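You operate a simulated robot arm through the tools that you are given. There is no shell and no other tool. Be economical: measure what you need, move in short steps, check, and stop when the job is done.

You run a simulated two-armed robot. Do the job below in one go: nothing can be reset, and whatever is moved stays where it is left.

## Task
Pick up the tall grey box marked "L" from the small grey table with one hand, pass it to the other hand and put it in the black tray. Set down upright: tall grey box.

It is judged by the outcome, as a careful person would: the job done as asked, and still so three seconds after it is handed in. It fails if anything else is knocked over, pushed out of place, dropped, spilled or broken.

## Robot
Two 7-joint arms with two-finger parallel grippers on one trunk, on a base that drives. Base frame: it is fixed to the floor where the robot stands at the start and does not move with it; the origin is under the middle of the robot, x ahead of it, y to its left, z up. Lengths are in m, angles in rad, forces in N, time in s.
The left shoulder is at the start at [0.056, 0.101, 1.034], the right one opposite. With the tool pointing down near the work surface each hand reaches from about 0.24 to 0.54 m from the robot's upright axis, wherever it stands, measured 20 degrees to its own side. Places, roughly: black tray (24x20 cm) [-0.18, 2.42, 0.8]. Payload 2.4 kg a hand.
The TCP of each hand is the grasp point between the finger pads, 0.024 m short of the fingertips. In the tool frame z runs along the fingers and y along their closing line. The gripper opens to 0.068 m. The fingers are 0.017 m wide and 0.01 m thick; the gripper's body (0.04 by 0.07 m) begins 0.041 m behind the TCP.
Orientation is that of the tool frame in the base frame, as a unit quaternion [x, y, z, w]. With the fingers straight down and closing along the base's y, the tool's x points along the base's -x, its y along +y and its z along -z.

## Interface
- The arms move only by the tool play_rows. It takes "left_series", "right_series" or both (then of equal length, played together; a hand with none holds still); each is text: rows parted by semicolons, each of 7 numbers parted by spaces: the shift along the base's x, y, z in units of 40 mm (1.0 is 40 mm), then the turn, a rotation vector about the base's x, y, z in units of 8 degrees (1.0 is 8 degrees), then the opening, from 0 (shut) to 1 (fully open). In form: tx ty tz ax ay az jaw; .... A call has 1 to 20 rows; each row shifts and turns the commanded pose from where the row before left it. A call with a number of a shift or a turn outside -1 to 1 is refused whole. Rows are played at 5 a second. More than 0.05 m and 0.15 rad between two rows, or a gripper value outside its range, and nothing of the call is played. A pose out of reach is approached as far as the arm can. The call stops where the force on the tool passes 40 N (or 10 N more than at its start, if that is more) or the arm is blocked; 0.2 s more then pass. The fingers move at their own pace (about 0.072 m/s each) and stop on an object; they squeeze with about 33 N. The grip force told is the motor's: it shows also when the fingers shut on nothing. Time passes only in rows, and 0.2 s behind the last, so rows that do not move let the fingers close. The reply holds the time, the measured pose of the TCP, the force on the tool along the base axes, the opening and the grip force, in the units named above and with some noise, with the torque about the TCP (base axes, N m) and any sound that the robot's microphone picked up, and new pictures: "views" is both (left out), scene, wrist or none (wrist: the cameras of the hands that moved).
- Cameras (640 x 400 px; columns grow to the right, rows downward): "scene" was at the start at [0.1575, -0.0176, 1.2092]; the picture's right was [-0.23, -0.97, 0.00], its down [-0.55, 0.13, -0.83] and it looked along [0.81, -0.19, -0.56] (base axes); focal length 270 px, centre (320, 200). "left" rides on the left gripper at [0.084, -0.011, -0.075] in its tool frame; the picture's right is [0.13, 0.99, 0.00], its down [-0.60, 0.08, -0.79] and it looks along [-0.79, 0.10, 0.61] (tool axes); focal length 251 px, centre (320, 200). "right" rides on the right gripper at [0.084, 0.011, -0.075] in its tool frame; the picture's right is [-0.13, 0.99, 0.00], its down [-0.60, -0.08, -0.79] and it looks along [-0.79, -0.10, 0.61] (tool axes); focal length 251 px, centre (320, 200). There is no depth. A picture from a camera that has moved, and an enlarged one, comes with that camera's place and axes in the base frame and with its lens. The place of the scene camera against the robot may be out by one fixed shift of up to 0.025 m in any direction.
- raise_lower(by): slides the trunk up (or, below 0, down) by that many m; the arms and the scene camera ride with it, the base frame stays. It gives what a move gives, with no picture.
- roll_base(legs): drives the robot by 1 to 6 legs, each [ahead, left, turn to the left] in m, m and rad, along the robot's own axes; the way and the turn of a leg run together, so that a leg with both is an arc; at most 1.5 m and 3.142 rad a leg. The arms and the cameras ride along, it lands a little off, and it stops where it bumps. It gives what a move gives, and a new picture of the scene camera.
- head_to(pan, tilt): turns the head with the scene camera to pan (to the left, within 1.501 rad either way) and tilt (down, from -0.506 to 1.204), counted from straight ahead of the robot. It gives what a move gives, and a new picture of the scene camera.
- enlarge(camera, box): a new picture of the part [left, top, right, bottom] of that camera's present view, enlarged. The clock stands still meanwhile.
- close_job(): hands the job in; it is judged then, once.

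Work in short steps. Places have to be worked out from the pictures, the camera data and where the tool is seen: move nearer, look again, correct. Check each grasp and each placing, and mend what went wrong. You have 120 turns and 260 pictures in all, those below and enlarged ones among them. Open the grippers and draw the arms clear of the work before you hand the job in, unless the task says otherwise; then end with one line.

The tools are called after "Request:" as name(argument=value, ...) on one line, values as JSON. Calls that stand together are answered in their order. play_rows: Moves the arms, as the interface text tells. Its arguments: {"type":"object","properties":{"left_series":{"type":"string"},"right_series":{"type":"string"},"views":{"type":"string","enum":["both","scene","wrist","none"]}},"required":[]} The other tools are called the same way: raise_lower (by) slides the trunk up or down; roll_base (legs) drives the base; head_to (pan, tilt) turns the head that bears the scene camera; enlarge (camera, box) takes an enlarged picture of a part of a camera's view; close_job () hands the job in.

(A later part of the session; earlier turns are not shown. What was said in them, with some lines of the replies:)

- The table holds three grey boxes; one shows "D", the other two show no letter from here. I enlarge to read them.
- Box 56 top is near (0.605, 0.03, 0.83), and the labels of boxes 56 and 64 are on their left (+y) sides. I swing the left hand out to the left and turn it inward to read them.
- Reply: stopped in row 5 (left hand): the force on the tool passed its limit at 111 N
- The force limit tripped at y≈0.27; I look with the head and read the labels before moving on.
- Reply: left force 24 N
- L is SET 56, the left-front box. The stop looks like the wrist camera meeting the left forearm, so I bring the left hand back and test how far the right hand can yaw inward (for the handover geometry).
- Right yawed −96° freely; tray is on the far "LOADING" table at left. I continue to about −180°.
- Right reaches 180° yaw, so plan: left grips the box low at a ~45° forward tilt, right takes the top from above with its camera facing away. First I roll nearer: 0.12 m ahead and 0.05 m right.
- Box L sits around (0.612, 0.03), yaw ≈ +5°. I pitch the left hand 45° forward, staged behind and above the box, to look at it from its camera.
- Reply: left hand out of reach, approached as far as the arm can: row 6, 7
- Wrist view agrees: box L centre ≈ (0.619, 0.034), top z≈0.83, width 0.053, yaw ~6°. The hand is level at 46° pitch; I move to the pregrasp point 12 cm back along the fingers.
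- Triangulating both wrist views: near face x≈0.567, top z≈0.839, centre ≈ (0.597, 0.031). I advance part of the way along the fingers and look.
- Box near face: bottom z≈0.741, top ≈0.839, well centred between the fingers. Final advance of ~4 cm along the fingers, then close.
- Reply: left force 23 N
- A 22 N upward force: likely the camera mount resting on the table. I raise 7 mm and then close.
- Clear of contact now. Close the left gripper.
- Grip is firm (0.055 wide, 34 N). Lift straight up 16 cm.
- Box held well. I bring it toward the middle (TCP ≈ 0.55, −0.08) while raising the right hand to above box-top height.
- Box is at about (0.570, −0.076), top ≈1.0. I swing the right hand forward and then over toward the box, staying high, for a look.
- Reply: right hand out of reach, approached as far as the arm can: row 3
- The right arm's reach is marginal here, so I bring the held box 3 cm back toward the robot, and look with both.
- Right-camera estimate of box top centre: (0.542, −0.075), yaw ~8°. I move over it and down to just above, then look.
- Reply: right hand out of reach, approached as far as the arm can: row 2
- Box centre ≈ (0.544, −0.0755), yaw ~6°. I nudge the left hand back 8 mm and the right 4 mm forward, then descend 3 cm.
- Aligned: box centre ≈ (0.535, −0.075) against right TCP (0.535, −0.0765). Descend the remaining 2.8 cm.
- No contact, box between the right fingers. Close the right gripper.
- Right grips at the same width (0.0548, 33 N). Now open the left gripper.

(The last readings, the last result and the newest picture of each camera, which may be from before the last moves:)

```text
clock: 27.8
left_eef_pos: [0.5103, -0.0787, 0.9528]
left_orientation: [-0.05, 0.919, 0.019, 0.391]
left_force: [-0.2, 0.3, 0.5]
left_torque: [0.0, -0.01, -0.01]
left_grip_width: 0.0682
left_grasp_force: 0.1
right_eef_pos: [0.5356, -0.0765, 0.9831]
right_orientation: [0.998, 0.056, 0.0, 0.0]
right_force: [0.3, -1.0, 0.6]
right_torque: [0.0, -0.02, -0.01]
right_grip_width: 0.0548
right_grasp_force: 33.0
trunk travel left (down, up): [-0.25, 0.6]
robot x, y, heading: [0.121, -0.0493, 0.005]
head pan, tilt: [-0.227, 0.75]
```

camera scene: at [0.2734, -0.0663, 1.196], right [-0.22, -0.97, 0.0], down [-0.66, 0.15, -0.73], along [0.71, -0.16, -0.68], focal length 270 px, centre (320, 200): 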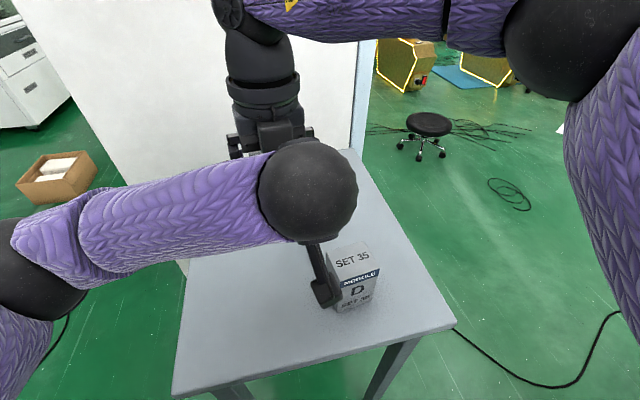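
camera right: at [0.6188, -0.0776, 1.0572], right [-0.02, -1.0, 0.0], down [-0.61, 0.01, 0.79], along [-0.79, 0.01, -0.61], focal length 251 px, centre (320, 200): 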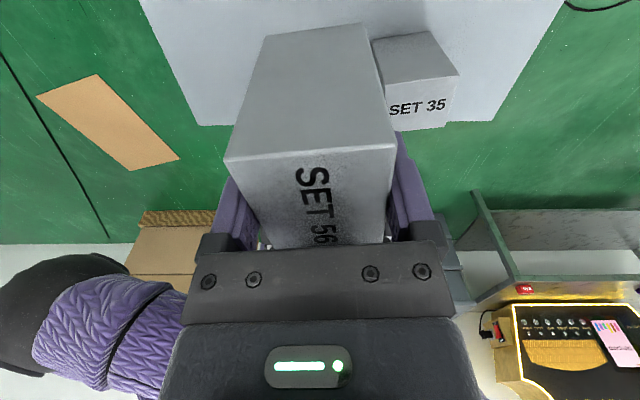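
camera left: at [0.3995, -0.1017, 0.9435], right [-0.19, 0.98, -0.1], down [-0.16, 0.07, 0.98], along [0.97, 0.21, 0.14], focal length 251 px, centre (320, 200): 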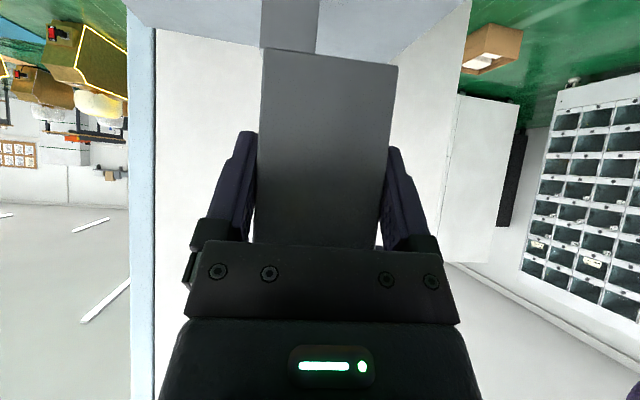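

Left is open and unloaded. I retract the left hand back along its fingers.

Request:
play_rows(left_series="-0.35 -0.03 0.34 0 0 0 1;-0.35 -0.03 0.34 0 0 0 1;-0.35 -0.03 0.34 0 0 0 1;0 0 0 0 0 0 1")

```text
clock: 28.8
left_eef_pos: [0.4677, -0.0821, 0.9918]
left_orientation: [-0.051, 0.919, 0.02, 0.391]
left_force: [-0.7, -0.1, 0.4]
left_torque: [0.0, -0.03, -0.01]
left_grip_width: 0.0679
left_grasp_force: 0.1
right_eef_pos: [0.5352, -0.0761, 0.9834]
right_orientation: [0.998, 0.056, 0.0, 0.001]
right_force: [0.2, -1.1, -0.2]
right_torque: [0.02, 0.01, -0.02]
right_grip_width: 0.0548
right_grasp_force: 32.1
trunk travel left (down, up): [-0.25, 0.6]
robot x, y, heading: [0.1194, -0.0504, 0.0]
head pan, tilt: [-0.227, 0.75]
camera scene: at [0.2733, -0.0663, 1.196], right [-0.22, -0.97, 0.0], down [-0.66, 0.15, -0.73], along [0.71, -0.16, -0.68], focal length 270 px, centre (320, 200)
camera left: at [0.3573, -0.1053, 0.9834], right [-0.19, 0.98, -0.1], down [-0.16, 0.07, 0.98], along [0.97, 0.21, 0.14], focal length 251 px, centre (320, 200)
```

scene: 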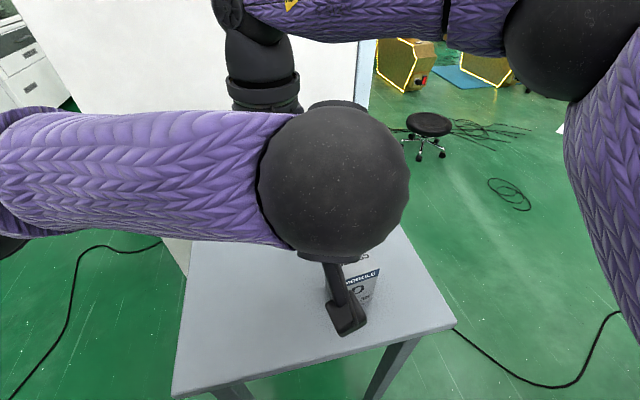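
left: 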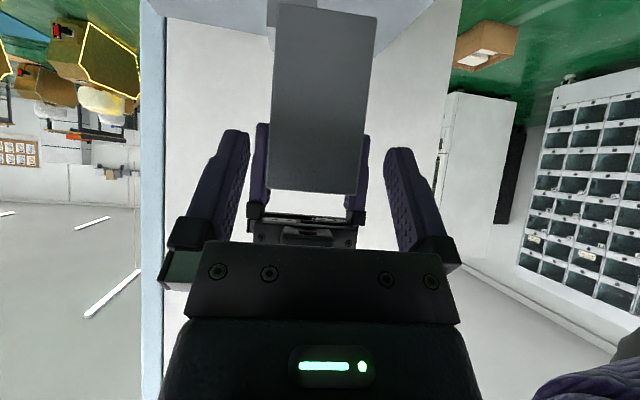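

Box hangs from the right hand; left is clear. I move the left hand out to the left and un-pitch it.

Request:
play_rows(left_series="0 0.9 0.1 0 0 0 1;0 0.9 0.1 0 0 0 1;0 0.9 0.1 0 0 0 1;0 0.9 0.1 0 0 0 1;0 0.9 0.1 0 0 0 1;-0.2 0.3 0.2 -0.08 0.94 0 1;-0.2 0.3 0.2 -0.08 0.94 0 1;-0.2 0.3 0.2 -0.08 0.94 0 1;-0.2 0.3 0.2 -0.08 0.94 0 1;-0.2 0 0.2 -0.08 0.94 0 1;-0.2 0 0.2 -0.08 0.94 0 1")

```text
clock: 31.2
left_eef_pos: [0.4207, 0.1444, 1.0612]
left_orientation: [-0.051, 0.999, 0.006, 0.006]
left_force: [0.4, -0.1, -0.3]
left_torque: [-0.01, -0.01, 0.0]
left_grip_width: 0.068
left_grasp_force: 0.0
right_eef_pos: [0.5346, -0.0753, 0.983]
right_orientation: [0.998, 0.056, -0.001, 0.0]
right_force: [0.3, -0.3, 0.1]
right_torque: [0.03, 0.02, 0.0]
right_grip_width: 0.0551
right_grasp_force: 32.8
trunk travel left (down, up): [-0.25, 0.6]
robot x, y, heading: [0.1205, -0.056, -0.002]
head pan, tilt: [-0.227, 0.75]
camera scene: at [0.2733, -0.0663, 1.196], right [-0.23, -0.97, 0.0], down [-0.66, 0.15, -0.73], along [0.71, -0.16, -0.68], focal length 270 px, centre (320, 200)
camera left: at [0.3365, 0.1244, 1.1343], right [-0.23, 0.97, 0.01], down [0.58, 0.13, 0.8], along [0.78, 0.19, -0.6], focal length 251 px, centre (320, 200)
```

scene: 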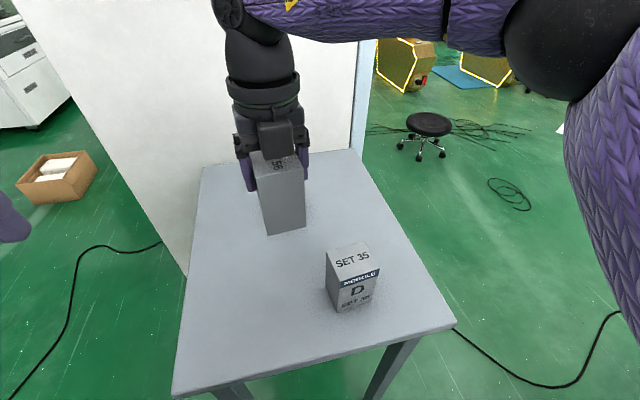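
left: 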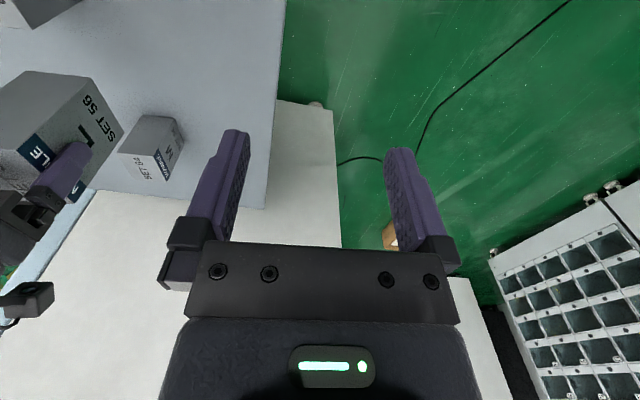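

Handover done. Before driving, I look left and down for floor obstacles on the way to the loading table.

Request:
head_to(pan=1.2, tilt=0.75)

Request:
head_to(pan=1.5, tilt=0.9)

```text
clock: 32.7
left_eef_pos: [0.4209, 0.1445, 1.0603]
left_orientation: [-0.052, 0.999, 0.007, 0.007]
left_force: [-0.3, -0.1, 0.4]
left_torque: [0.03, 0.01, 0.0]
left_grip_width: 0.0681
left_grasp_force: 0.1
right_eef_pos: [0.5346, -0.0763, 0.9849]
right_orientation: [0.998, 0.055, 0.0, 0.0]
right_force: [0.0, 0.1, -0.3]
right_torque: [-0.02, -0.03, 0.03]
right_grip_width: 0.0548
right_grasp_force: 33.1
trunk travel left (down, up): [-0.25, 0.6]
robot x, y, heading: [0.126, -0.0497, -0.003]
head pan, tilt: [1.201, 0.75]
camera scene: at [0.2226, 0.0297, 1.196], right [0.93, -0.36, 0.0], down [-0.25, -0.64, -0.73], along [0.26, 0.68, -0.68], focal length 270 px, centre (320, 200)
```

scene: 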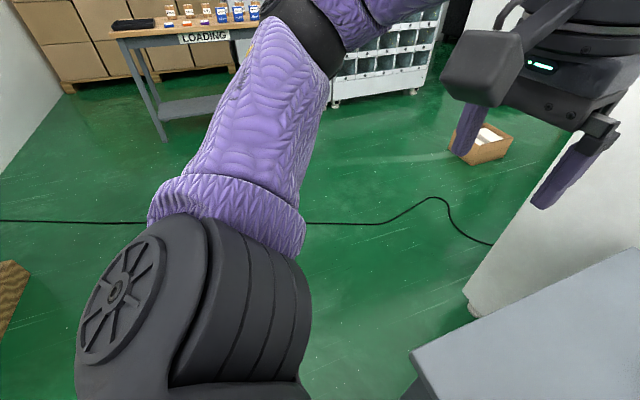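

```text
clock: 33.5
left_eef_pos: [0.42, 0.1444, 1.0605]
left_orientation: [-0.051, 0.999, 0.006, 0.008]
left_force: [-0.9, 0.6, 0.1]
left_torque: [0.04, 0.02, 0.01]
left_grip_width: 0.0679
left_grasp_force: 0.1
right_eef_pos: [0.5349, -0.0755, 0.9825]
right_orientation: [0.998, 0.056, 0.001, 0.0]
right_force: [0.2, -1.0, 0.2]
right_torque: [0.02, -0.02, -0.01]
right_grip_width: 0.0551
right_grasp_force: 33.1
trunk travel left (down, up): [-0.25, 0.6]
robot x, y, heading: [0.1187, -0.0524, 0.005]
head pan, tilt: [1.499, 0.901]
camera scene: at [0.1981, 0.0278, 1.1842], right [1.0, -0.07, 0.0], down [-0.06, -0.78, -0.62], along [0.04, 0.62, -0.78], focal length 270 px, centre (320, 200)
```

scene: 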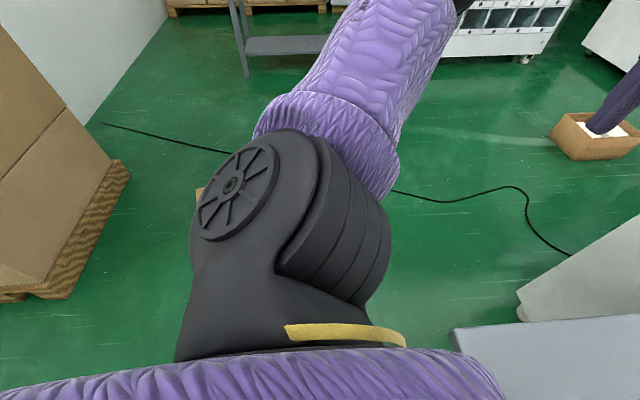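

A flat cardboard sheet lies around (−0.4…0.13, 0.72…1.2) and a pallet at x<−0.83; I'll route to the right of the sheet. First raise the trunk, back away from the table, turn left, and start forward.

Request:
raise_lower(by=0.06)

Request:
roll_base(legs=[[-0.35, 0, 0], [0, 0, 1.571]])

Request:
head_to(pan=0, tilt=0.5)

```text
clock: 34.5
left_eef_pos: [0.4201, 0.145, 1.1194]
left_orientation: [-0.051, 0.999, 0.006, 0.007]
left_force: [0.0, 0.3, 0.0]
left_torque: [0.0, -0.02, 0.01]
left_grip_width: 0.0681
left_grasp_force: 0.0
right_eef_pos: [0.5353, -0.0753, 1.0437]
right_orientation: [0.998, 0.055, -0.001, 0.0]
right_force: [0.0, 0.1, -2.5]
right_torque: [0.0, 0.0, 0.02]
right_grip_width: 0.0547
right_grasp_force: 33.0
trunk travel left (down, up): [-0.31, 0.54]
robot x, y, heading: [0.1191, -0.0506, -0.002]
head pan, tilt: [1.499, 0.901]
```

```text
clock: 40.6
left_eef_pos: [-0.4237, 0.2473, 1.1207]
left_orientation: [0.744, -0.668, -0.01, 0.001]
left_force: [0.4, -0.7, -0.2]
left_torque: [0.04, -0.02, 0.01]
left_grip_width: 0.068
left_grasp_force: 0.1
right_eef_pos: [-0.2039, 0.3624, 1.0435]
right_orientation: [0.664, 0.748, 0.0, 0.0]
right_force: [-0.7, 0.0, -1.7]
right_torque: [0.0, -0.01, 0.01]
right_grip_width: 0.0547
right_grasp_force: 33.0
trunk travel left (down, up): [-0.31, 0.54]
robot x, y, heading: [-0.2241, -0.05, 1.576]
head pan, tilt: [1.499, 0.901]
camera scene: at [-0.2919, 0.0037, 1.2449], right [0.07, 1.0, 0.0], down [0.78, -0.05, -0.62], along [-0.62, 0.04, -0.78], focal length 270 px, centre (320, 200)
```

scene: 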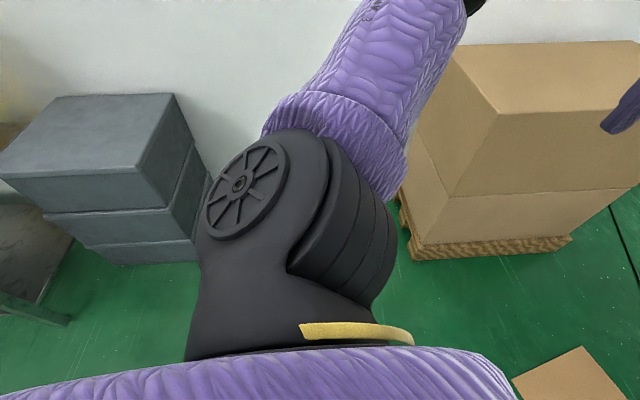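

```text
clock: 42.2
left_eef_pos: [-0.4252, 0.2479, 1.1205]
left_orientation: [0.744, -0.668, -0.009, -0.001]
left_force: [1.1, -0.6, 0.2]
left_torque: [0.04, 0.01, 0.0]
left_grip_width: 0.068
left_grasp_force: 0.1
right_eef_pos: [-0.2038, 0.3626, 1.0425]
right_orientation: [0.665, 0.747, 0.0, -0.001]
right_force: [0.1, -0.5, -2.8]
right_torque: [-0.04, -0.03, 0.0]
right_grip_width: 0.0549
right_grasp_force: 33.1
trunk travel left (down, up): [-0.31, 0.54]
robot x, y, heading: [-0.2251, -0.0465, 1.578]
head pan, tilt: [0.0, 0.499]
camera scene: at [-0.2171, 0.0897, 1.2788], right [1.0, 0.01, 0.0], down [0.0, -0.48, -0.88], along [-0.01, 0.88, -0.48], focal length 270 px, centre (320, 200)
```

scene: 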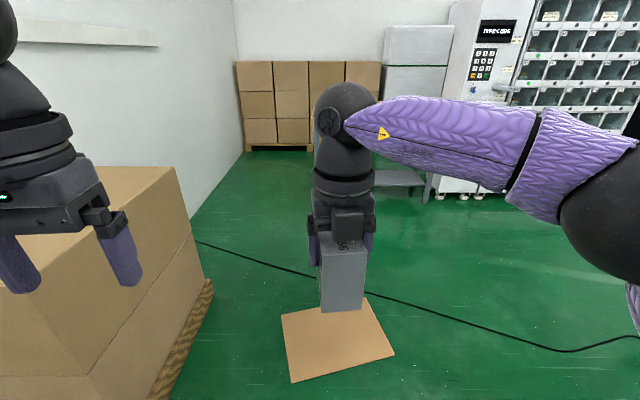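

Position as planned; the sheet's corners match my estimate (right-most x≈0.13). I drive around its right side.

Request:
roll_base(legs=[[0.4, -0.13, 0], [0.25, -0.57, 0], [0.95, 0, 0]])

```text
clock: 52.6
left_eef_pos: [0.2885, 1.8665, 1.1202]
left_orientation: [0.742, -0.671, -0.008, 0.0]
left_force: [0.2, -0.3, -0.8]
left_torque: [0.02, -0.02, 0.0]
left_grip_width: 0.0677
left_grasp_force: 0.0
right_eef_pos: [0.51, 1.9811, 1.0437]
right_orientation: [0.667, 0.745, 0.0, 0.0]
right_force: [-0.6, 0.6, -2.6]
right_torque: [0.01, 0.01, 0.0]
right_grip_width: 0.0546
right_grasp_force: 33.1
trunk travel left (down, up): [-0.31, 0.54]
robot x, y, heading: [0.4825, 1.5706, 1.568]
head pan, tilt: [0.0, 0.499]
camera scene: at [0.4946, 1.7088, 1.2788], right [1.0, 0.0, 0.0], down [0.0, -0.48, -0.88], along [0.0, 0.88, -0.48], focal length 270 px, centre (320, 200)
```

scene: 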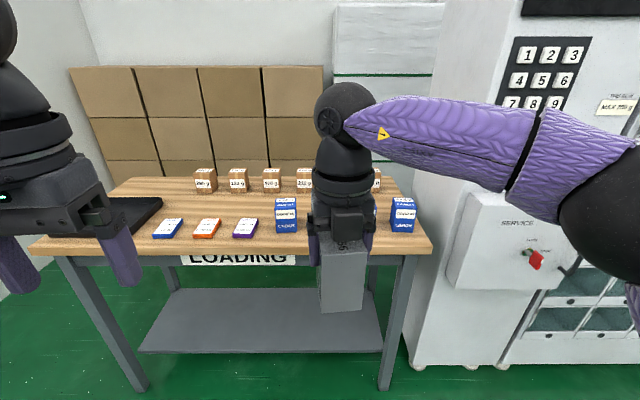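

Clear so far. Strafe left 0.66 m to line up with the tray, staying back from the table.

Request:
roll_base(legs=[[0, 0.66, 0]])

```text
clock: 56.2
left_eef_pos: [-0.3698, 1.8698, 1.1201]
left_orientation: [0.741, -0.671, -0.01, 0.0]
left_force: [0.1, 0.0, 0.2]
left_torque: [0.0, -0.01, -0.04]
left_grip_width: 0.068
left_grasp_force: 0.1
right_eef_pos: [-0.1483, 1.9849, 1.043]
right_orientation: [0.668, 0.744, 0.001, -0.001]
right_force: [0.7, -1.0, -2.3]
right_torque: [-0.03, -0.01, -0.01]
right_grip_width: 0.0547
right_grasp_force: 32.4
trunk travel left (down, up): [-0.31, 0.54]
robot x, y, heading: [-0.1734, 1.5677, 1.568]
head pan, tilt: [0.0, 0.499]
camera scene: at [-0.1639, 1.7113, 1.2788], right [1.0, 0.0, 0.0], down [0.0, -0.48, -0.88], along [0.0, 0.88, -0.48], focal length 270 px, centre (320, 200)
```

scene: 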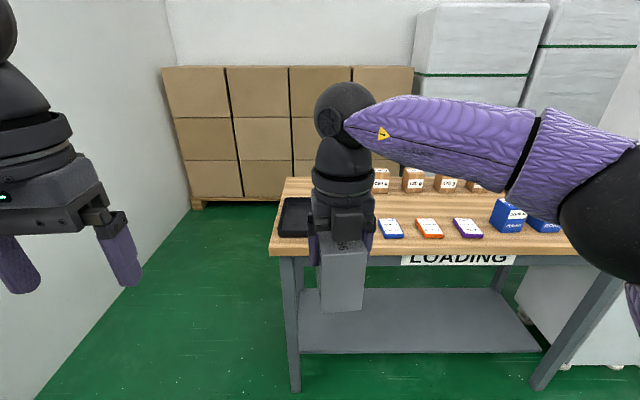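

Tray left edge x≈−0.285, front y≈2.33. I drive ahead 0.36 m, keeping the box ~15 cm above the table.

Request:
roll_base(legs=[[0.36, 0, 0]])

Request:
enlarge(camera="right", box=[0, 0, 640, 400])

Request:
enlarge(camera="left", box=[0, 0, 640, 400])

Request:
head_to(pan=0.0, tilt=0.8)

```text
clock: 58.5
left_eef_pos: [-0.3703, 2.2304, 1.1196]
left_orientation: [0.743, -0.669, -0.009, 0.0]
left_force: [0.2, 0.6, 0.4]
left_torque: [-0.02, 0.03, 0.0]
left_grip_width: 0.0679
left_grasp_force: 0.1
right_eef_pos: [-0.1502, 2.3465, 1.0432]
right_orientation: [0.666, 0.746, 0.0, 0.0]
right_force: [0.0, -0.1, -2.9]
right_torque: [-0.02, -0.01, 0.01]
right_grip_width: 0.0549
right_grasp_force: 33.1
trunk travel left (down, up): [-0.31, 0.54]
robot x, y, heading: [-0.18, 1.9327, 1.573]
head pan, tilt: [0.0, 0.499]
camera scene: at [-0.1638, 2.0732, 1.2787], right [1.0, 0.0, 0.0], down [0.0, -0.48, -0.88], along [0.0, 0.88, -0.48], focal length 270 px, centre (320, 200)
```

scene: 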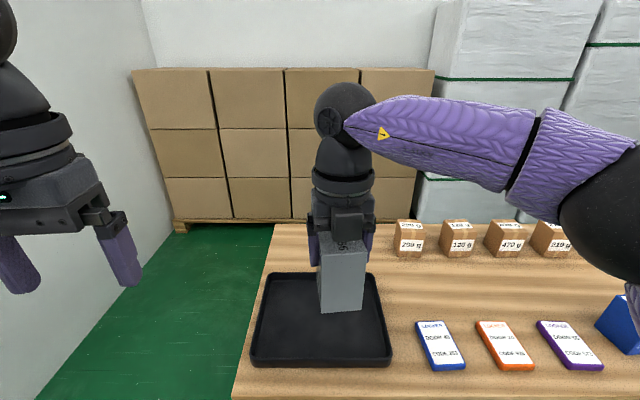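

```text
1.00 times, centred on (320, 200) of right (not enlarged: the box is as wide or as high as the picture)
camera zoom: at [-0.1495, 2.4313, 1.1161], right [1.0, -0.02, 0.0], down [-0.01, -0.61, 0.79], along [-0.01, -0.79, -0.61], focal length 251 px, centre (320, 200)
```

zoom: 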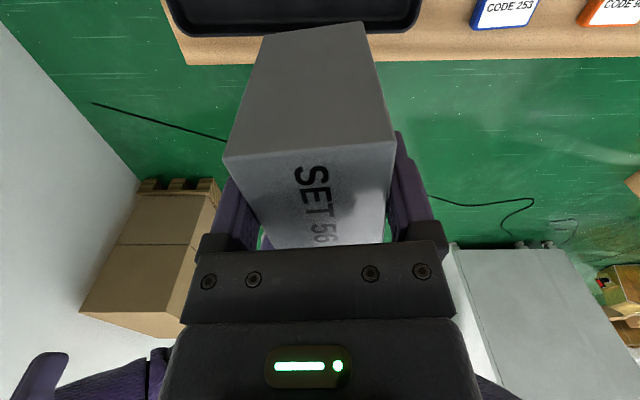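

```text
1.00 times, centred on (320, 200) of left (not enlarged: the box is as wide or as high as the picture)
camera zoom: at [-0.35, 2.148, 1.1939], right [-0.97, -0.23, 0.01], down [-0.13, 0.58, 0.8], along [-0.19, 0.78, -0.6], focal length 251 px, centre (320, 200)
```

zoom: 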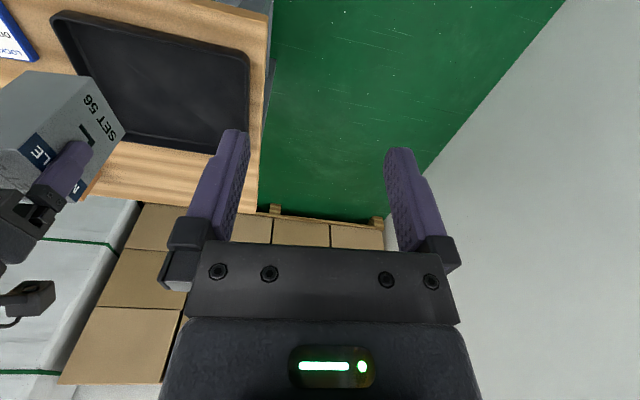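

```text
clock: 59.3
left_eef_pos: [-0.3706, 2.2308, 1.1199]
left_orientation: [0.743, -0.669, -0.009, 0.0]
left_force: [0.6, -0.8, -0.3]
left_torque: [0.0, 0.0, 0.0]
left_grip_width: 0.0681
left_grasp_force: 0.0
right_eef_pos: [-0.1502, 2.3469, 1.0427]
right_orientation: [0.666, 0.746, 0.0, 0.0]
right_force: [0.5, 0.0, -3.1]
right_torque: [-0.03, -0.02, 0.01]
right_grip_width: 0.055
right_grasp_force: 32.6
trunk travel left (down, up): [-0.31, 0.54]
robot x, y, heading: [-0.1728, 1.9313, 1.571]
head pan, tilt: [0.0, 0.799]
camera scene: at [-0.1638, 2.0626, 1.2529], right [1.0, 0.0, 0.0], down [0.0, -0.72, -0.7], along [0.0, 0.7, -0.72], focal length 270 px, centre (320, 200)
```

scene: 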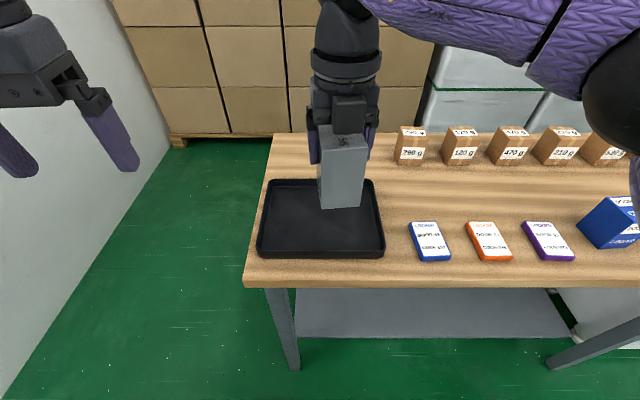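

Tray is empty and low-rimmed; centre ≈ (−0.172, 2.425). I roll 4 cm nearer, then move the box over the tray centre, squaring it and lowering most of the way.

Request:
roll_base(legs=[[0.04, 0, 0]])

Request:
play_rows(right_series="-0.2 0.35 0 0 0 -0.4 0;-0.2 0.35 0 0 0 -0.35 0;0 0 -0.7 0 0 0 0;0 0 -0.7 0 0 0 0;0 0 -0.7 0 0 0 0;0 0 -0.5 0 0 0 0;0 0 0 0 0 0 0")

```text
clock: 60.2
left_eef_pos: [-0.3707, 2.2699, 1.1191]
left_orientation: [0.743, -0.67, -0.008, 0.0]
left_force: [0.9, -0.3, 0.4]
left_torque: [-0.04, 0.0, 0.0]
left_grip_width: 0.0679
left_grasp_force: 0.0
right_eef_pos: [-0.1501, 2.3862, 1.0429]
right_orientation: [0.667, 0.745, 0.0, 0.001]
right_force: [-0.1, -0.1, -1.5]
right_torque: [-0.05, 0.02, 0.01]
right_grip_width: 0.0548
right_grasp_force: 33.5
trunk travel left (down, up): [-0.31, 0.54]
robot x, y, heading: [-0.1757, 1.9708, 1.57]
head pan, tilt: [0.0, 0.799]
camera scene: at [-0.1637, 2.1028, 1.2528], right [1.0, 0.0, 0.0], down [0.0, -0.72, -0.7], along [0.0, 0.7, -0.72], focal length 270 px, centre (320, 200)
```

scene: 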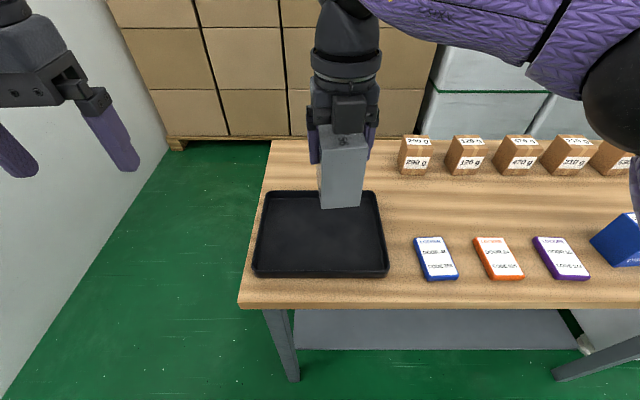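

```text
clock: 61.8
left_eef_pos: [-0.3697, 2.2713, 1.1199]
left_orientation: [0.743, -0.67, -0.009, 0.0]
left_force: [-0.4, -0.2, -0.2]
left_torque: [0.01, 0.01, -0.03]
left_grip_width: 0.0682
left_grasp_force: 0.0
right_eef_pos: [-0.1649, 2.4138, 0.9377]
right_orientation: [0.705, 0.709, -0.001, 0.0]
right_force: [0.6, 0.7, -2.6]
right_torque: [0.02, 0.04, -0.02]
right_grip_width: 0.0548
right_grasp_force: 33.2
trunk travel left (down, up): [-0.31, 0.54]
robot x, y, heading: [-0.1755, 1.9726, 1.571]
head pan, tilt: [0.0, 0.799]
camera scene: at [-0.1637, 2.1023, 1.2528], right [1.0, 0.0, 0.0], down [0.0, -0.72, -0.7], along [0.0, 0.7, -0.72], focal length 270 px, centre (320, 200)
camera right: at [-0.1563, 2.4983, 1.0109], right [0.99, -0.12, 0.0], down [-0.07, -0.6, 0.79], along [-0.1, -0.79, -0.61], focal length 251 px, centre (320, 200)
```

scene: 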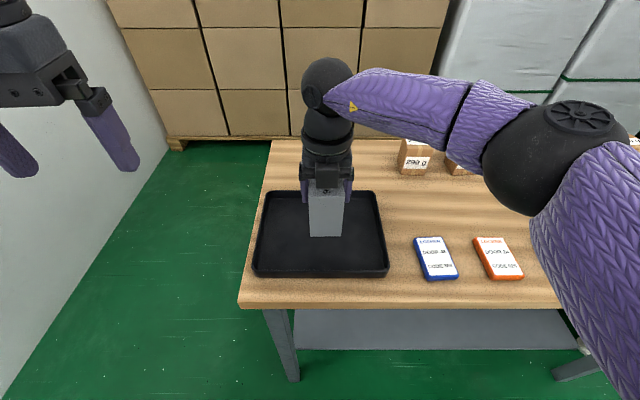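
right: 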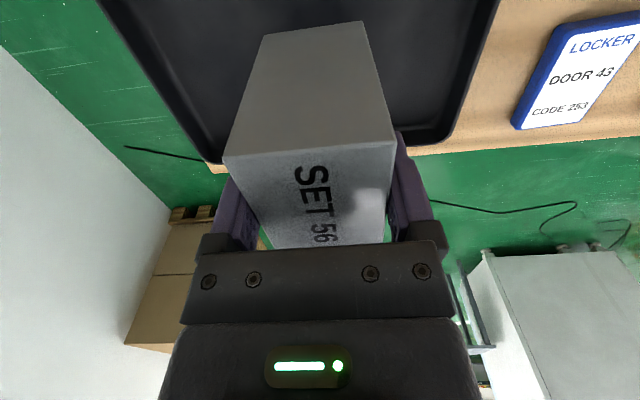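

Box is over the tray, ~4 cm above its floor, clear of the rim. Lower gently.

Request:
play_rows(right_series="0 0 -0.4 0 0 0 0;0 0 -0.3 0 0 0 0;0 0 -0.1 0 0 0 0;0 0 0 0 0 0 0")

```text
clock: 62.8
left_eef_pos: [-0.3704, 2.2718, 1.1201]
left_orientation: [0.742, -0.671, -0.01, 0.0]
left_force: [-0.2, -0.8, 0.3]
left_torque: [-0.01, 0.01, 0.02]
left_grip_width: 0.068
left_grasp_force: 0.1
right_eef_pos: [-0.166, 2.4142, 0.9063]
right_orientation: [0.705, 0.709, 0.0, 0.0]
right_force: [0.2, -0.3, -1.5]
right_torque: [0.03, -0.02, 0.01]
right_grip_width: 0.0547
right_grasp_force: 33.1
trunk travel left (down, up): [-0.31, 0.54]
robot x, y, heading: [-0.1759, 1.9734, 1.569]
head pan, tilt: [0.0, 0.799]
camera scene: at [-0.1637, 2.1023, 1.2528], right [1.0, 0.0, 0.0], down [0.0, -0.72, -0.7], along [0.0, 0.7, -0.72], focal length 270 px, centre (320, 200)
camera right: at [-0.1567, 2.4987, 0.9795], right [0.99, -0.12, 0.0], down [-0.07, -0.6, 0.79], along [-0.1, -0.79, -0.61], focal length 251 px, centre (320, 200)
```

scene: 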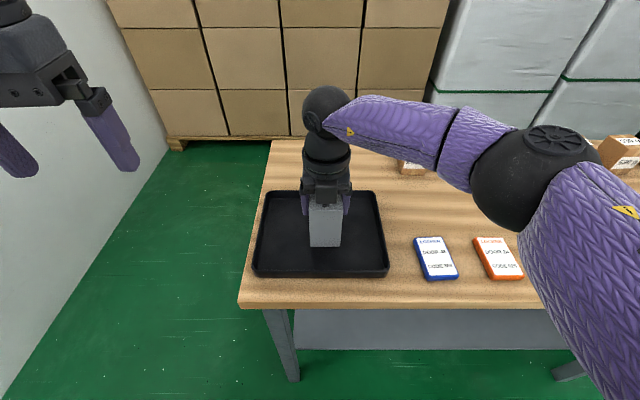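
right: 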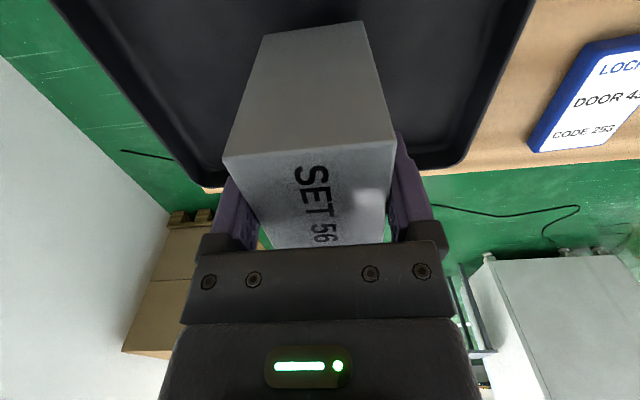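

Still carrying the weight (no contact). Continue in small steps.

Request:
play_rows(right_series="0 0 -0.1 0 0 0 0;0 0 -0.1 0 0 0 0;0 0 0 0 0 0 0", views="none")

Request:
play_rows(right_series="0 0 -0.08 0 0 0 0;0 0 0 0 0 0 0", views="none")

```text
clock: 63.6
left_eef_pos: [-0.3696, 2.2707, 1.1193]
left_orientation: [0.743, -0.67, -0.009, 0.0]
left_force: [-0.1, -0.9, 0.0]
left_torque: [0.0, 0.0, -0.02]
left_grip_width: 0.0679
left_grasp_force: 0.0
right_eef_pos: [-0.167, 2.4144, 0.8985]
right_orientation: [0.704, 0.71, 0.0, 0.0]
right_force: [0.3, -0.1, -2.6]
right_torque: [0.0, 0.03, 0.02]
right_grip_width: 0.0548
right_grasp_force: 33.2
trunk travel left (down, up): [-0.31, 0.54]
robot x, y, heading: [-0.1752, 1.9736, 1.571]
head pan, tilt: [0.0, 0.799]
```

```text
clock: 64.2
left_eef_pos: [-0.3706, 2.2708, 1.1206]
left_orientation: [0.742, -0.671, -0.009, 0.0]
left_force: [0.9, -0.2, 1.1]
left_torque: [0.01, 0.02, 0.0]
left_grip_width: 0.0677
left_grasp_force: 0.1
right_eef_pos: [-0.1659, 2.4148, 0.8953]
right_orientation: [0.705, 0.709, 0.0, 0.0]
right_force: [-0.8, 0.3, -2.3]
right_torque: [-0.01, 0.0, -0.04]
right_grip_width: 0.0548
right_grasp_force: 32.9
trunk travel left (down, up): [-0.31, 0.54]
robot x, y, heading: [-0.1756, 1.9733, 1.575]
head pan, tilt: [0.0, 0.799]
```

No contact yet at z=0.895; keep lowering by 3 mm steps.

Request:
play_rows(right_series="0 0 -0.08 0 0 0 0;0 0 0 0 0 0 0", views="none")

Request:
play_rows(right_series="0 0 -0.08 0 0 0 0;0 0 0 0 0 0 0", views="wrist")

```text
clock: 64.8
left_eef_pos: [-0.3711, 2.2712, 1.1197]
left_orientation: [0.743, -0.67, -0.009, 0.0]
left_force: [-0.4, -0.4, -0.2]
left_torque: [0.01, 0.02, -0.03]
left_grip_width: 0.068
left_grasp_force: 0.1
right_eef_pos: [-0.166, 2.415, 0.8917]
right_orientation: [0.705, 0.71, 0.0, 0.0]
right_force: [-0.2, -0.8, -2.5]
right_torque: [-0.02, 0.01, 0.0]
right_grip_width: 0.055
right_grasp_force: 32.9
trunk travel left (down, up): [-0.31, 0.54]
robot x, y, heading: [-0.175, 1.9747, 1.571]
head pan, tilt: [0.0, 0.799]
```

```text
clock: 65.4
left_eef_pos: [-0.371, 2.2706, 1.1202]
left_orientation: [0.742, -0.67, -0.009, 0.0]
left_force: [0.4, -0.5, 0.0]
left_torque: [-0.01, -0.01, 0.0]
left_grip_width: 0.0679
left_grasp_force: 0.1
right_eef_pos: [-0.1656, 2.4146, 0.8884]
right_orientation: [0.705, 0.709, 0.0, 0.0]
right_force: [-0.9, 0.5, -1.7]
right_torque: [0.0, 0.01, -0.01]
right_grip_width: 0.0551
right_grasp_force: 32.8
trunk travel left (down, up): [-0.31, 0.54]
robot x, y, heading: [-0.1791, 1.9745, 1.569]
head pan, tilt: [0.0, 0.799]
camera right: at [-0.1563, 2.4986, 0.9622], right [0.99, -0.12, 0.0], down [-0.07, -0.6, 0.79], along [-0.1, -0.79, -0.61], focal length 251 px, centre (320, 200)
```

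right: 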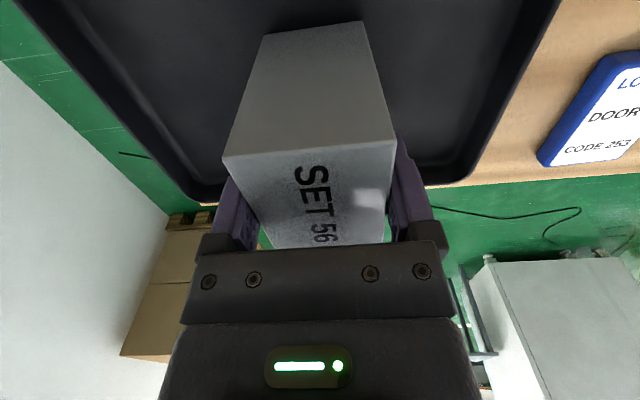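

Close now. Keep stepping 2–3 mm.

Request:
play_rows(right_series="0 0 -0.07 0 0 0 0;0 0 0 0 0 0 0", views="none")

Request:
play_rows(right_series="0 0 -0.07 0 0 0 0;0 0 0 0 0 0 0", views="none")

```text
clock: 66.0
left_eef_pos: [-0.3693, 2.2694, 1.1206]
left_orientation: [0.743, -0.669, -0.01, 0.0]
left_force: [0.4, 0.4, 0.7]
left_torque: [-0.02, 0.03, 0.0]
left_grip_width: 0.0679
left_grasp_force: 0.0
right_eef_pos: [-0.1678, 2.415, 0.8879]
right_orientation: [0.705, 0.709, 0.001, 0.0]
right_force: [1.3, 3.3, 17.5]
right_torque: [-0.34, -0.17, 0.09]
right_grip_width: 0.0548
right_grasp_force: 33.2
trunk travel left (down, up): [-0.31, 0.54]
robot x, y, heading: [-0.1736, 1.9764, 1.573]
head pan, tilt: [0.0, 0.799]
```

```text
clock: 66.6
left_eef_pos: [-0.3708, 2.2688, 1.1215]
left_orientation: [0.743, -0.67, -0.009, -0.001]
left_force: [0.6, 0.3, 0.0]
left_torque: [0.02, -0.03, -0.01]
left_grip_width: 0.0681
left_grasp_force: 0.2
right_eef_pos: [-0.1652, 2.4131, 0.8863]
right_orientation: [0.704, 0.71, 0.001, -0.001]
right_force: [3.9, 5.9, 37.9]
right_torque: [0.02, -0.36, -0.06]
right_grip_width: 0.0548
right_grasp_force: 33.1
trunk travel left (down, up): [-0.31, 0.54]
robot x, y, heading: [-0.1716, 1.9774, 1.571]
head pan, tilt: [0.0, 0.799]
```

Contact (38 N down); I back off ~3 mm of the pressing, then open the gripper.

Request:
play_rows(right_series="0 0 0.08 0 0 0 0;0 0 0 0 0 0 0", views="none")

```text
clock: 67.2
left_eef_pos: [-0.3713, 2.2708, 1.119]
left_orientation: [0.743, -0.669, -0.01, 0.0]
left_force: [1.2, 0.0, -0.3]
left_torque: [0.01, 0.0, -0.01]
left_grip_width: 0.0682
left_grasp_force: 0.0
right_eef_pos: [-0.1657, 2.4148, 0.8847]
right_orientation: [0.704, 0.71, -0.002, 0.002]
right_force: [-0.2, -0.3, -2.2]
right_torque: [0.03, -0.02, -0.02]
right_grip_width: 0.0546
right_grasp_force: 32.6
trunk travel left (down, up): [-0.31, 0.54]
robot x, y, heading: [-0.1734, 1.9725, 1.566]
head pan, tilt: [0.0, 0.799]
```

Request:
play_rows(right_series="0 0 -0.04 0 0 0 0;0 0 0 0 0 0 0", views="wrist")

```text
clock: 67.8
left_eef_pos: [-0.3704, 2.2704, 1.1197]
left_orientation: [0.743, -0.669, -0.01, 0.0]
left_force: [0.2, 0.6, -0.4]
left_torque: [-0.02, 0.01, 0.02]
left_grip_width: 0.068
left_grasp_force: 0.1
right_eef_pos: [-0.1658, 2.4152, 0.8859]
right_orientation: [0.705, 0.709, -0.001, 0.0]
right_force: [0.2, 0.8, -2.1]
right_torque: [-0.02, -0.04, 0.04]
right_grip_width: 0.055
right_grasp_force: 33.1
trunk travel left (down, up): [-0.31, 0.54]
robot x, y, heading: [-0.1748, 1.9739, 1.57]
head pan, tilt: [0.0, 0.799]
camera right: at [-0.1567, 2.4981, 0.9589], right [0.99, -0.12, 0.0], down [-0.07, -0.6, 0.79], along [-0.1, -0.79, -0.61], focal length 251 px, centre (320, 200)
```

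right: 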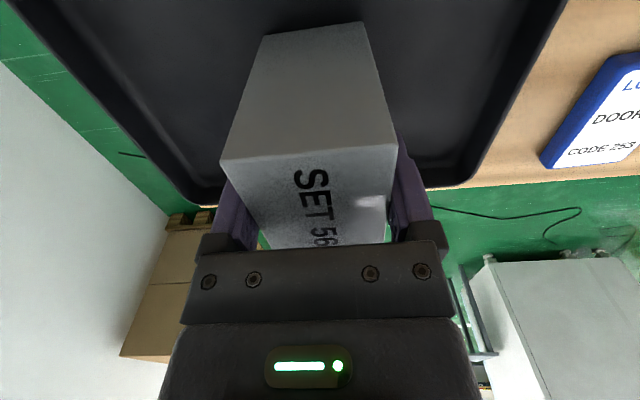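

Request:
play_rows(right_series="0 0 -0.03 0 0 0 0;0 0 0 0 0 0 0", views="none")

```text
clock: 68.4
left_eef_pos: [-0.3708, 2.2693, 1.1209]
left_orientation: [0.742, -0.67, -0.011, -0.001]
left_force: [-0.5, -0.7, 0.5]
left_torque: [0.03, 0.0, 0.02]
left_grip_width: 0.068
left_grasp_force: 0.0
right_eef_pos: [-0.1649, 2.414, 0.8851]
right_orientation: [0.705, 0.709, 0.0, -0.001]
right_force: [-0.2, 4.6, 18.5]
right_torque: [-0.27, -0.11, 0.04]
right_grip_width: 0.0548
right_grasp_force: 32.8
trunk travel left (down, up): [-0.31, 0.54]
robot x, y, heading: [-0.1752, 1.9723, 1.571]
head pan, tilt: [0.0, 0.799]
```

Light contact with the tray floor (18 N). Open the right gripper.

Request:
play_rows(right_series="0 0 0.02 0 0 0 0.9;0 0 0 0 0 0 1;0 0 0 0 0 0 1", views="wrist")

```text
clock: 69.2
left_eef_pos: [-0.3694, 2.2716, 1.1202]
left_orientation: [0.742, -0.67, -0.009, -0.001]
left_force: [-0.4, -0.1, 0.3]
left_torque: [0.02, 0.02, 0.0]
left_grip_width: 0.0681
left_grasp_force: 0.1
right_eef_pos: [-0.1659, 2.4138, 0.8849]
right_orientation: [0.705, 0.71, 0.0, 0.0]
right_force: [-0.2, 0.6, 0.2]
right_torque: [-0.01, -0.01, -0.01]
right_grip_width: 0.0681
right_grasp_force: 0.0
trunk travel left (down, up): [-0.31, 0.54]
robot x, y, heading: [-0.1738, 1.975, 1.567]
head pan, tilt: [0.0, 0.799]
camera right: at [-0.1566, 2.498, 0.958], right [0.99, -0.12, 0.0], down [-0.07, -0.6, 0.79], along [-0.1, -0.79, -0.61], focal length 251 px, centre (320, 200)
```

right: 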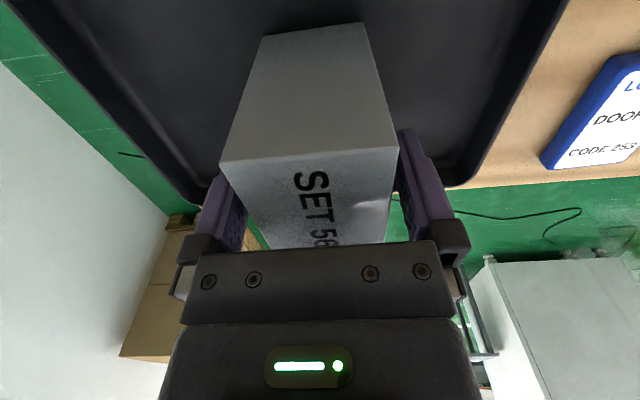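

The box stands free between the open fingers. Raise the right hand straight up.

Request:
play_rows(right_series="0 0 0.3 0 0 0 1;0 0 0.5 0 0 0 1;0 0 0.7 0 0 0 1;0 0 0.8 0 0 0 1;0 0 0.8 0 0 0 1;0 0 0.8 0 0 0 1;0 0 0 0 0 0 1")

```text
clock: 70.8
left_eef_pos: [-0.3706, 2.2708, 1.1198]
left_orientation: [0.743, -0.67, -0.008, 0.0]
left_force: [0.1, 0.7, -0.4]
left_torque: [-0.03, -0.04, -0.02]
left_grip_width: 0.0678
left_grasp_force: 0.0
right_eef_pos: [-0.167, 2.4154, 1.043]
right_orientation: [0.705, 0.71, 0.001, 0.0]
right_force: [0.7, 0.5, -0.3]
right_torque: [-0.01, 0.01, 0.0]
right_grip_width: 0.0679
right_grasp_force: 0.1
trunk travel left (down, up): [-0.31, 0.54]
robot x, y, heading: [-0.1733, 1.9724, 1.57]
head pan, tilt: [0.0, 0.799]
camera scene: at [-0.1637, 2.1021, 1.2528], right [1.0, 0.0, 0.0], down [0.0, -0.72, -0.7], along [0.0, 0.7, -0.72], focal length 270 px, centre (320, 200)
camera right: at [-0.1572, 2.4992, 1.1152], right [0.99, -0.12, 0.0], down [-0.07, -0.6, 0.79], along [-0.1, -0.79, -0.61], focal length 251 px, centre (320, 200)
```

scene: 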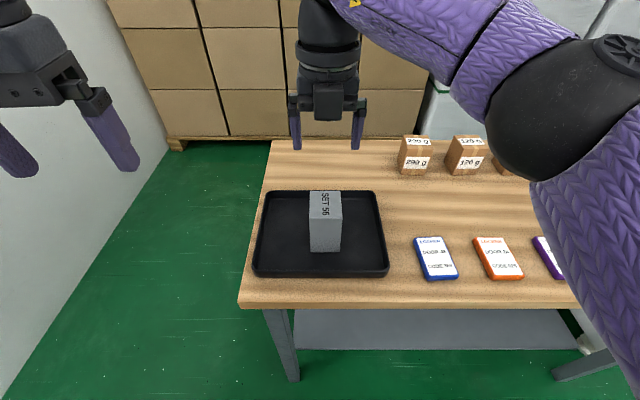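
right: 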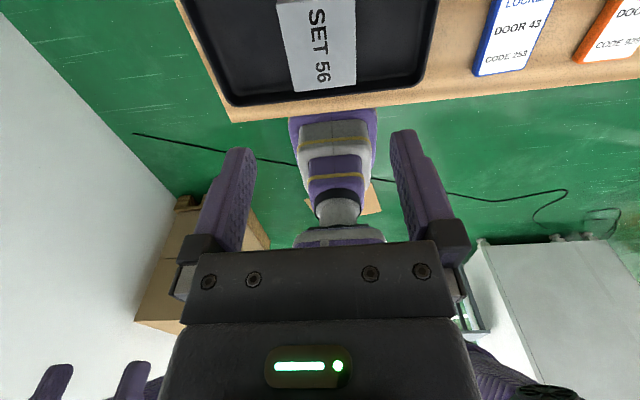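

The box stands upright, well inside the tray, with its neighbours untouched. I back the robot away so the arms are clear and check once more.

Request:
roll_base(legs=[[-0.35, 0, 0]])

```text
clock: 73.1
left_eef_pos: [-0.3712, 1.9221, 1.1194]
left_orientation: [0.745, -0.667, -0.009, 0.0]
left_force: [1.0, -0.3, -0.4]
left_torque: [0.0, 0.02, 0.0]
left_grip_width: 0.068
left_grasp_force: 0.0
right_eef_pos: [-0.1687, 2.0692, 1.0415]
right_orientation: [0.703, 0.711, 0.0, 0.001]
right_force: [1.2, -0.4, 0.3]
right_torque: [0.0, 0.0, 0.01]
right_grip_width: 0.0681
right_grasp_force: 0.0
trunk travel left (down, up): [-0.31, 0.54]
robot x, y, heading: [-0.1749, 1.6281, 1.575]
head pan, tilt: [0.0, 0.799]
camera scene: at [-0.1633, 1.7557, 1.2529], right [1.0, 0.01, 0.0], down [0.01, -0.72, -0.7], along [-0.01, 0.7, -0.72], focal length 270 px, centre (320, 200)
```

scene: 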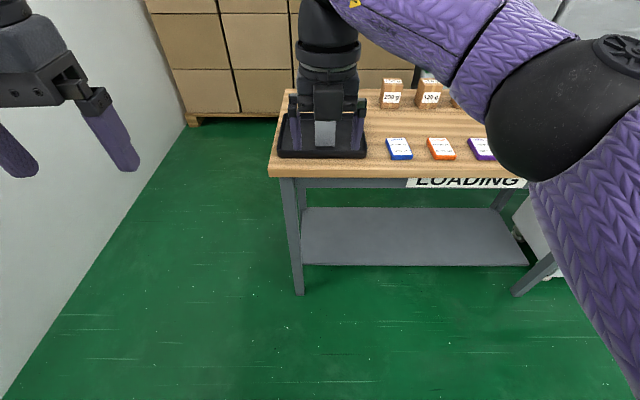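

The box is still upright in the tray, both grippers are open and the arms are clear. Handing in.

Request:
close_job()

```text
The job is handed in.
```

I picked up the tall grey box marked "L" with the left hand, passed it to the right hand and set it upright in the black tray; nothing else was knocked over or pushed out of place.
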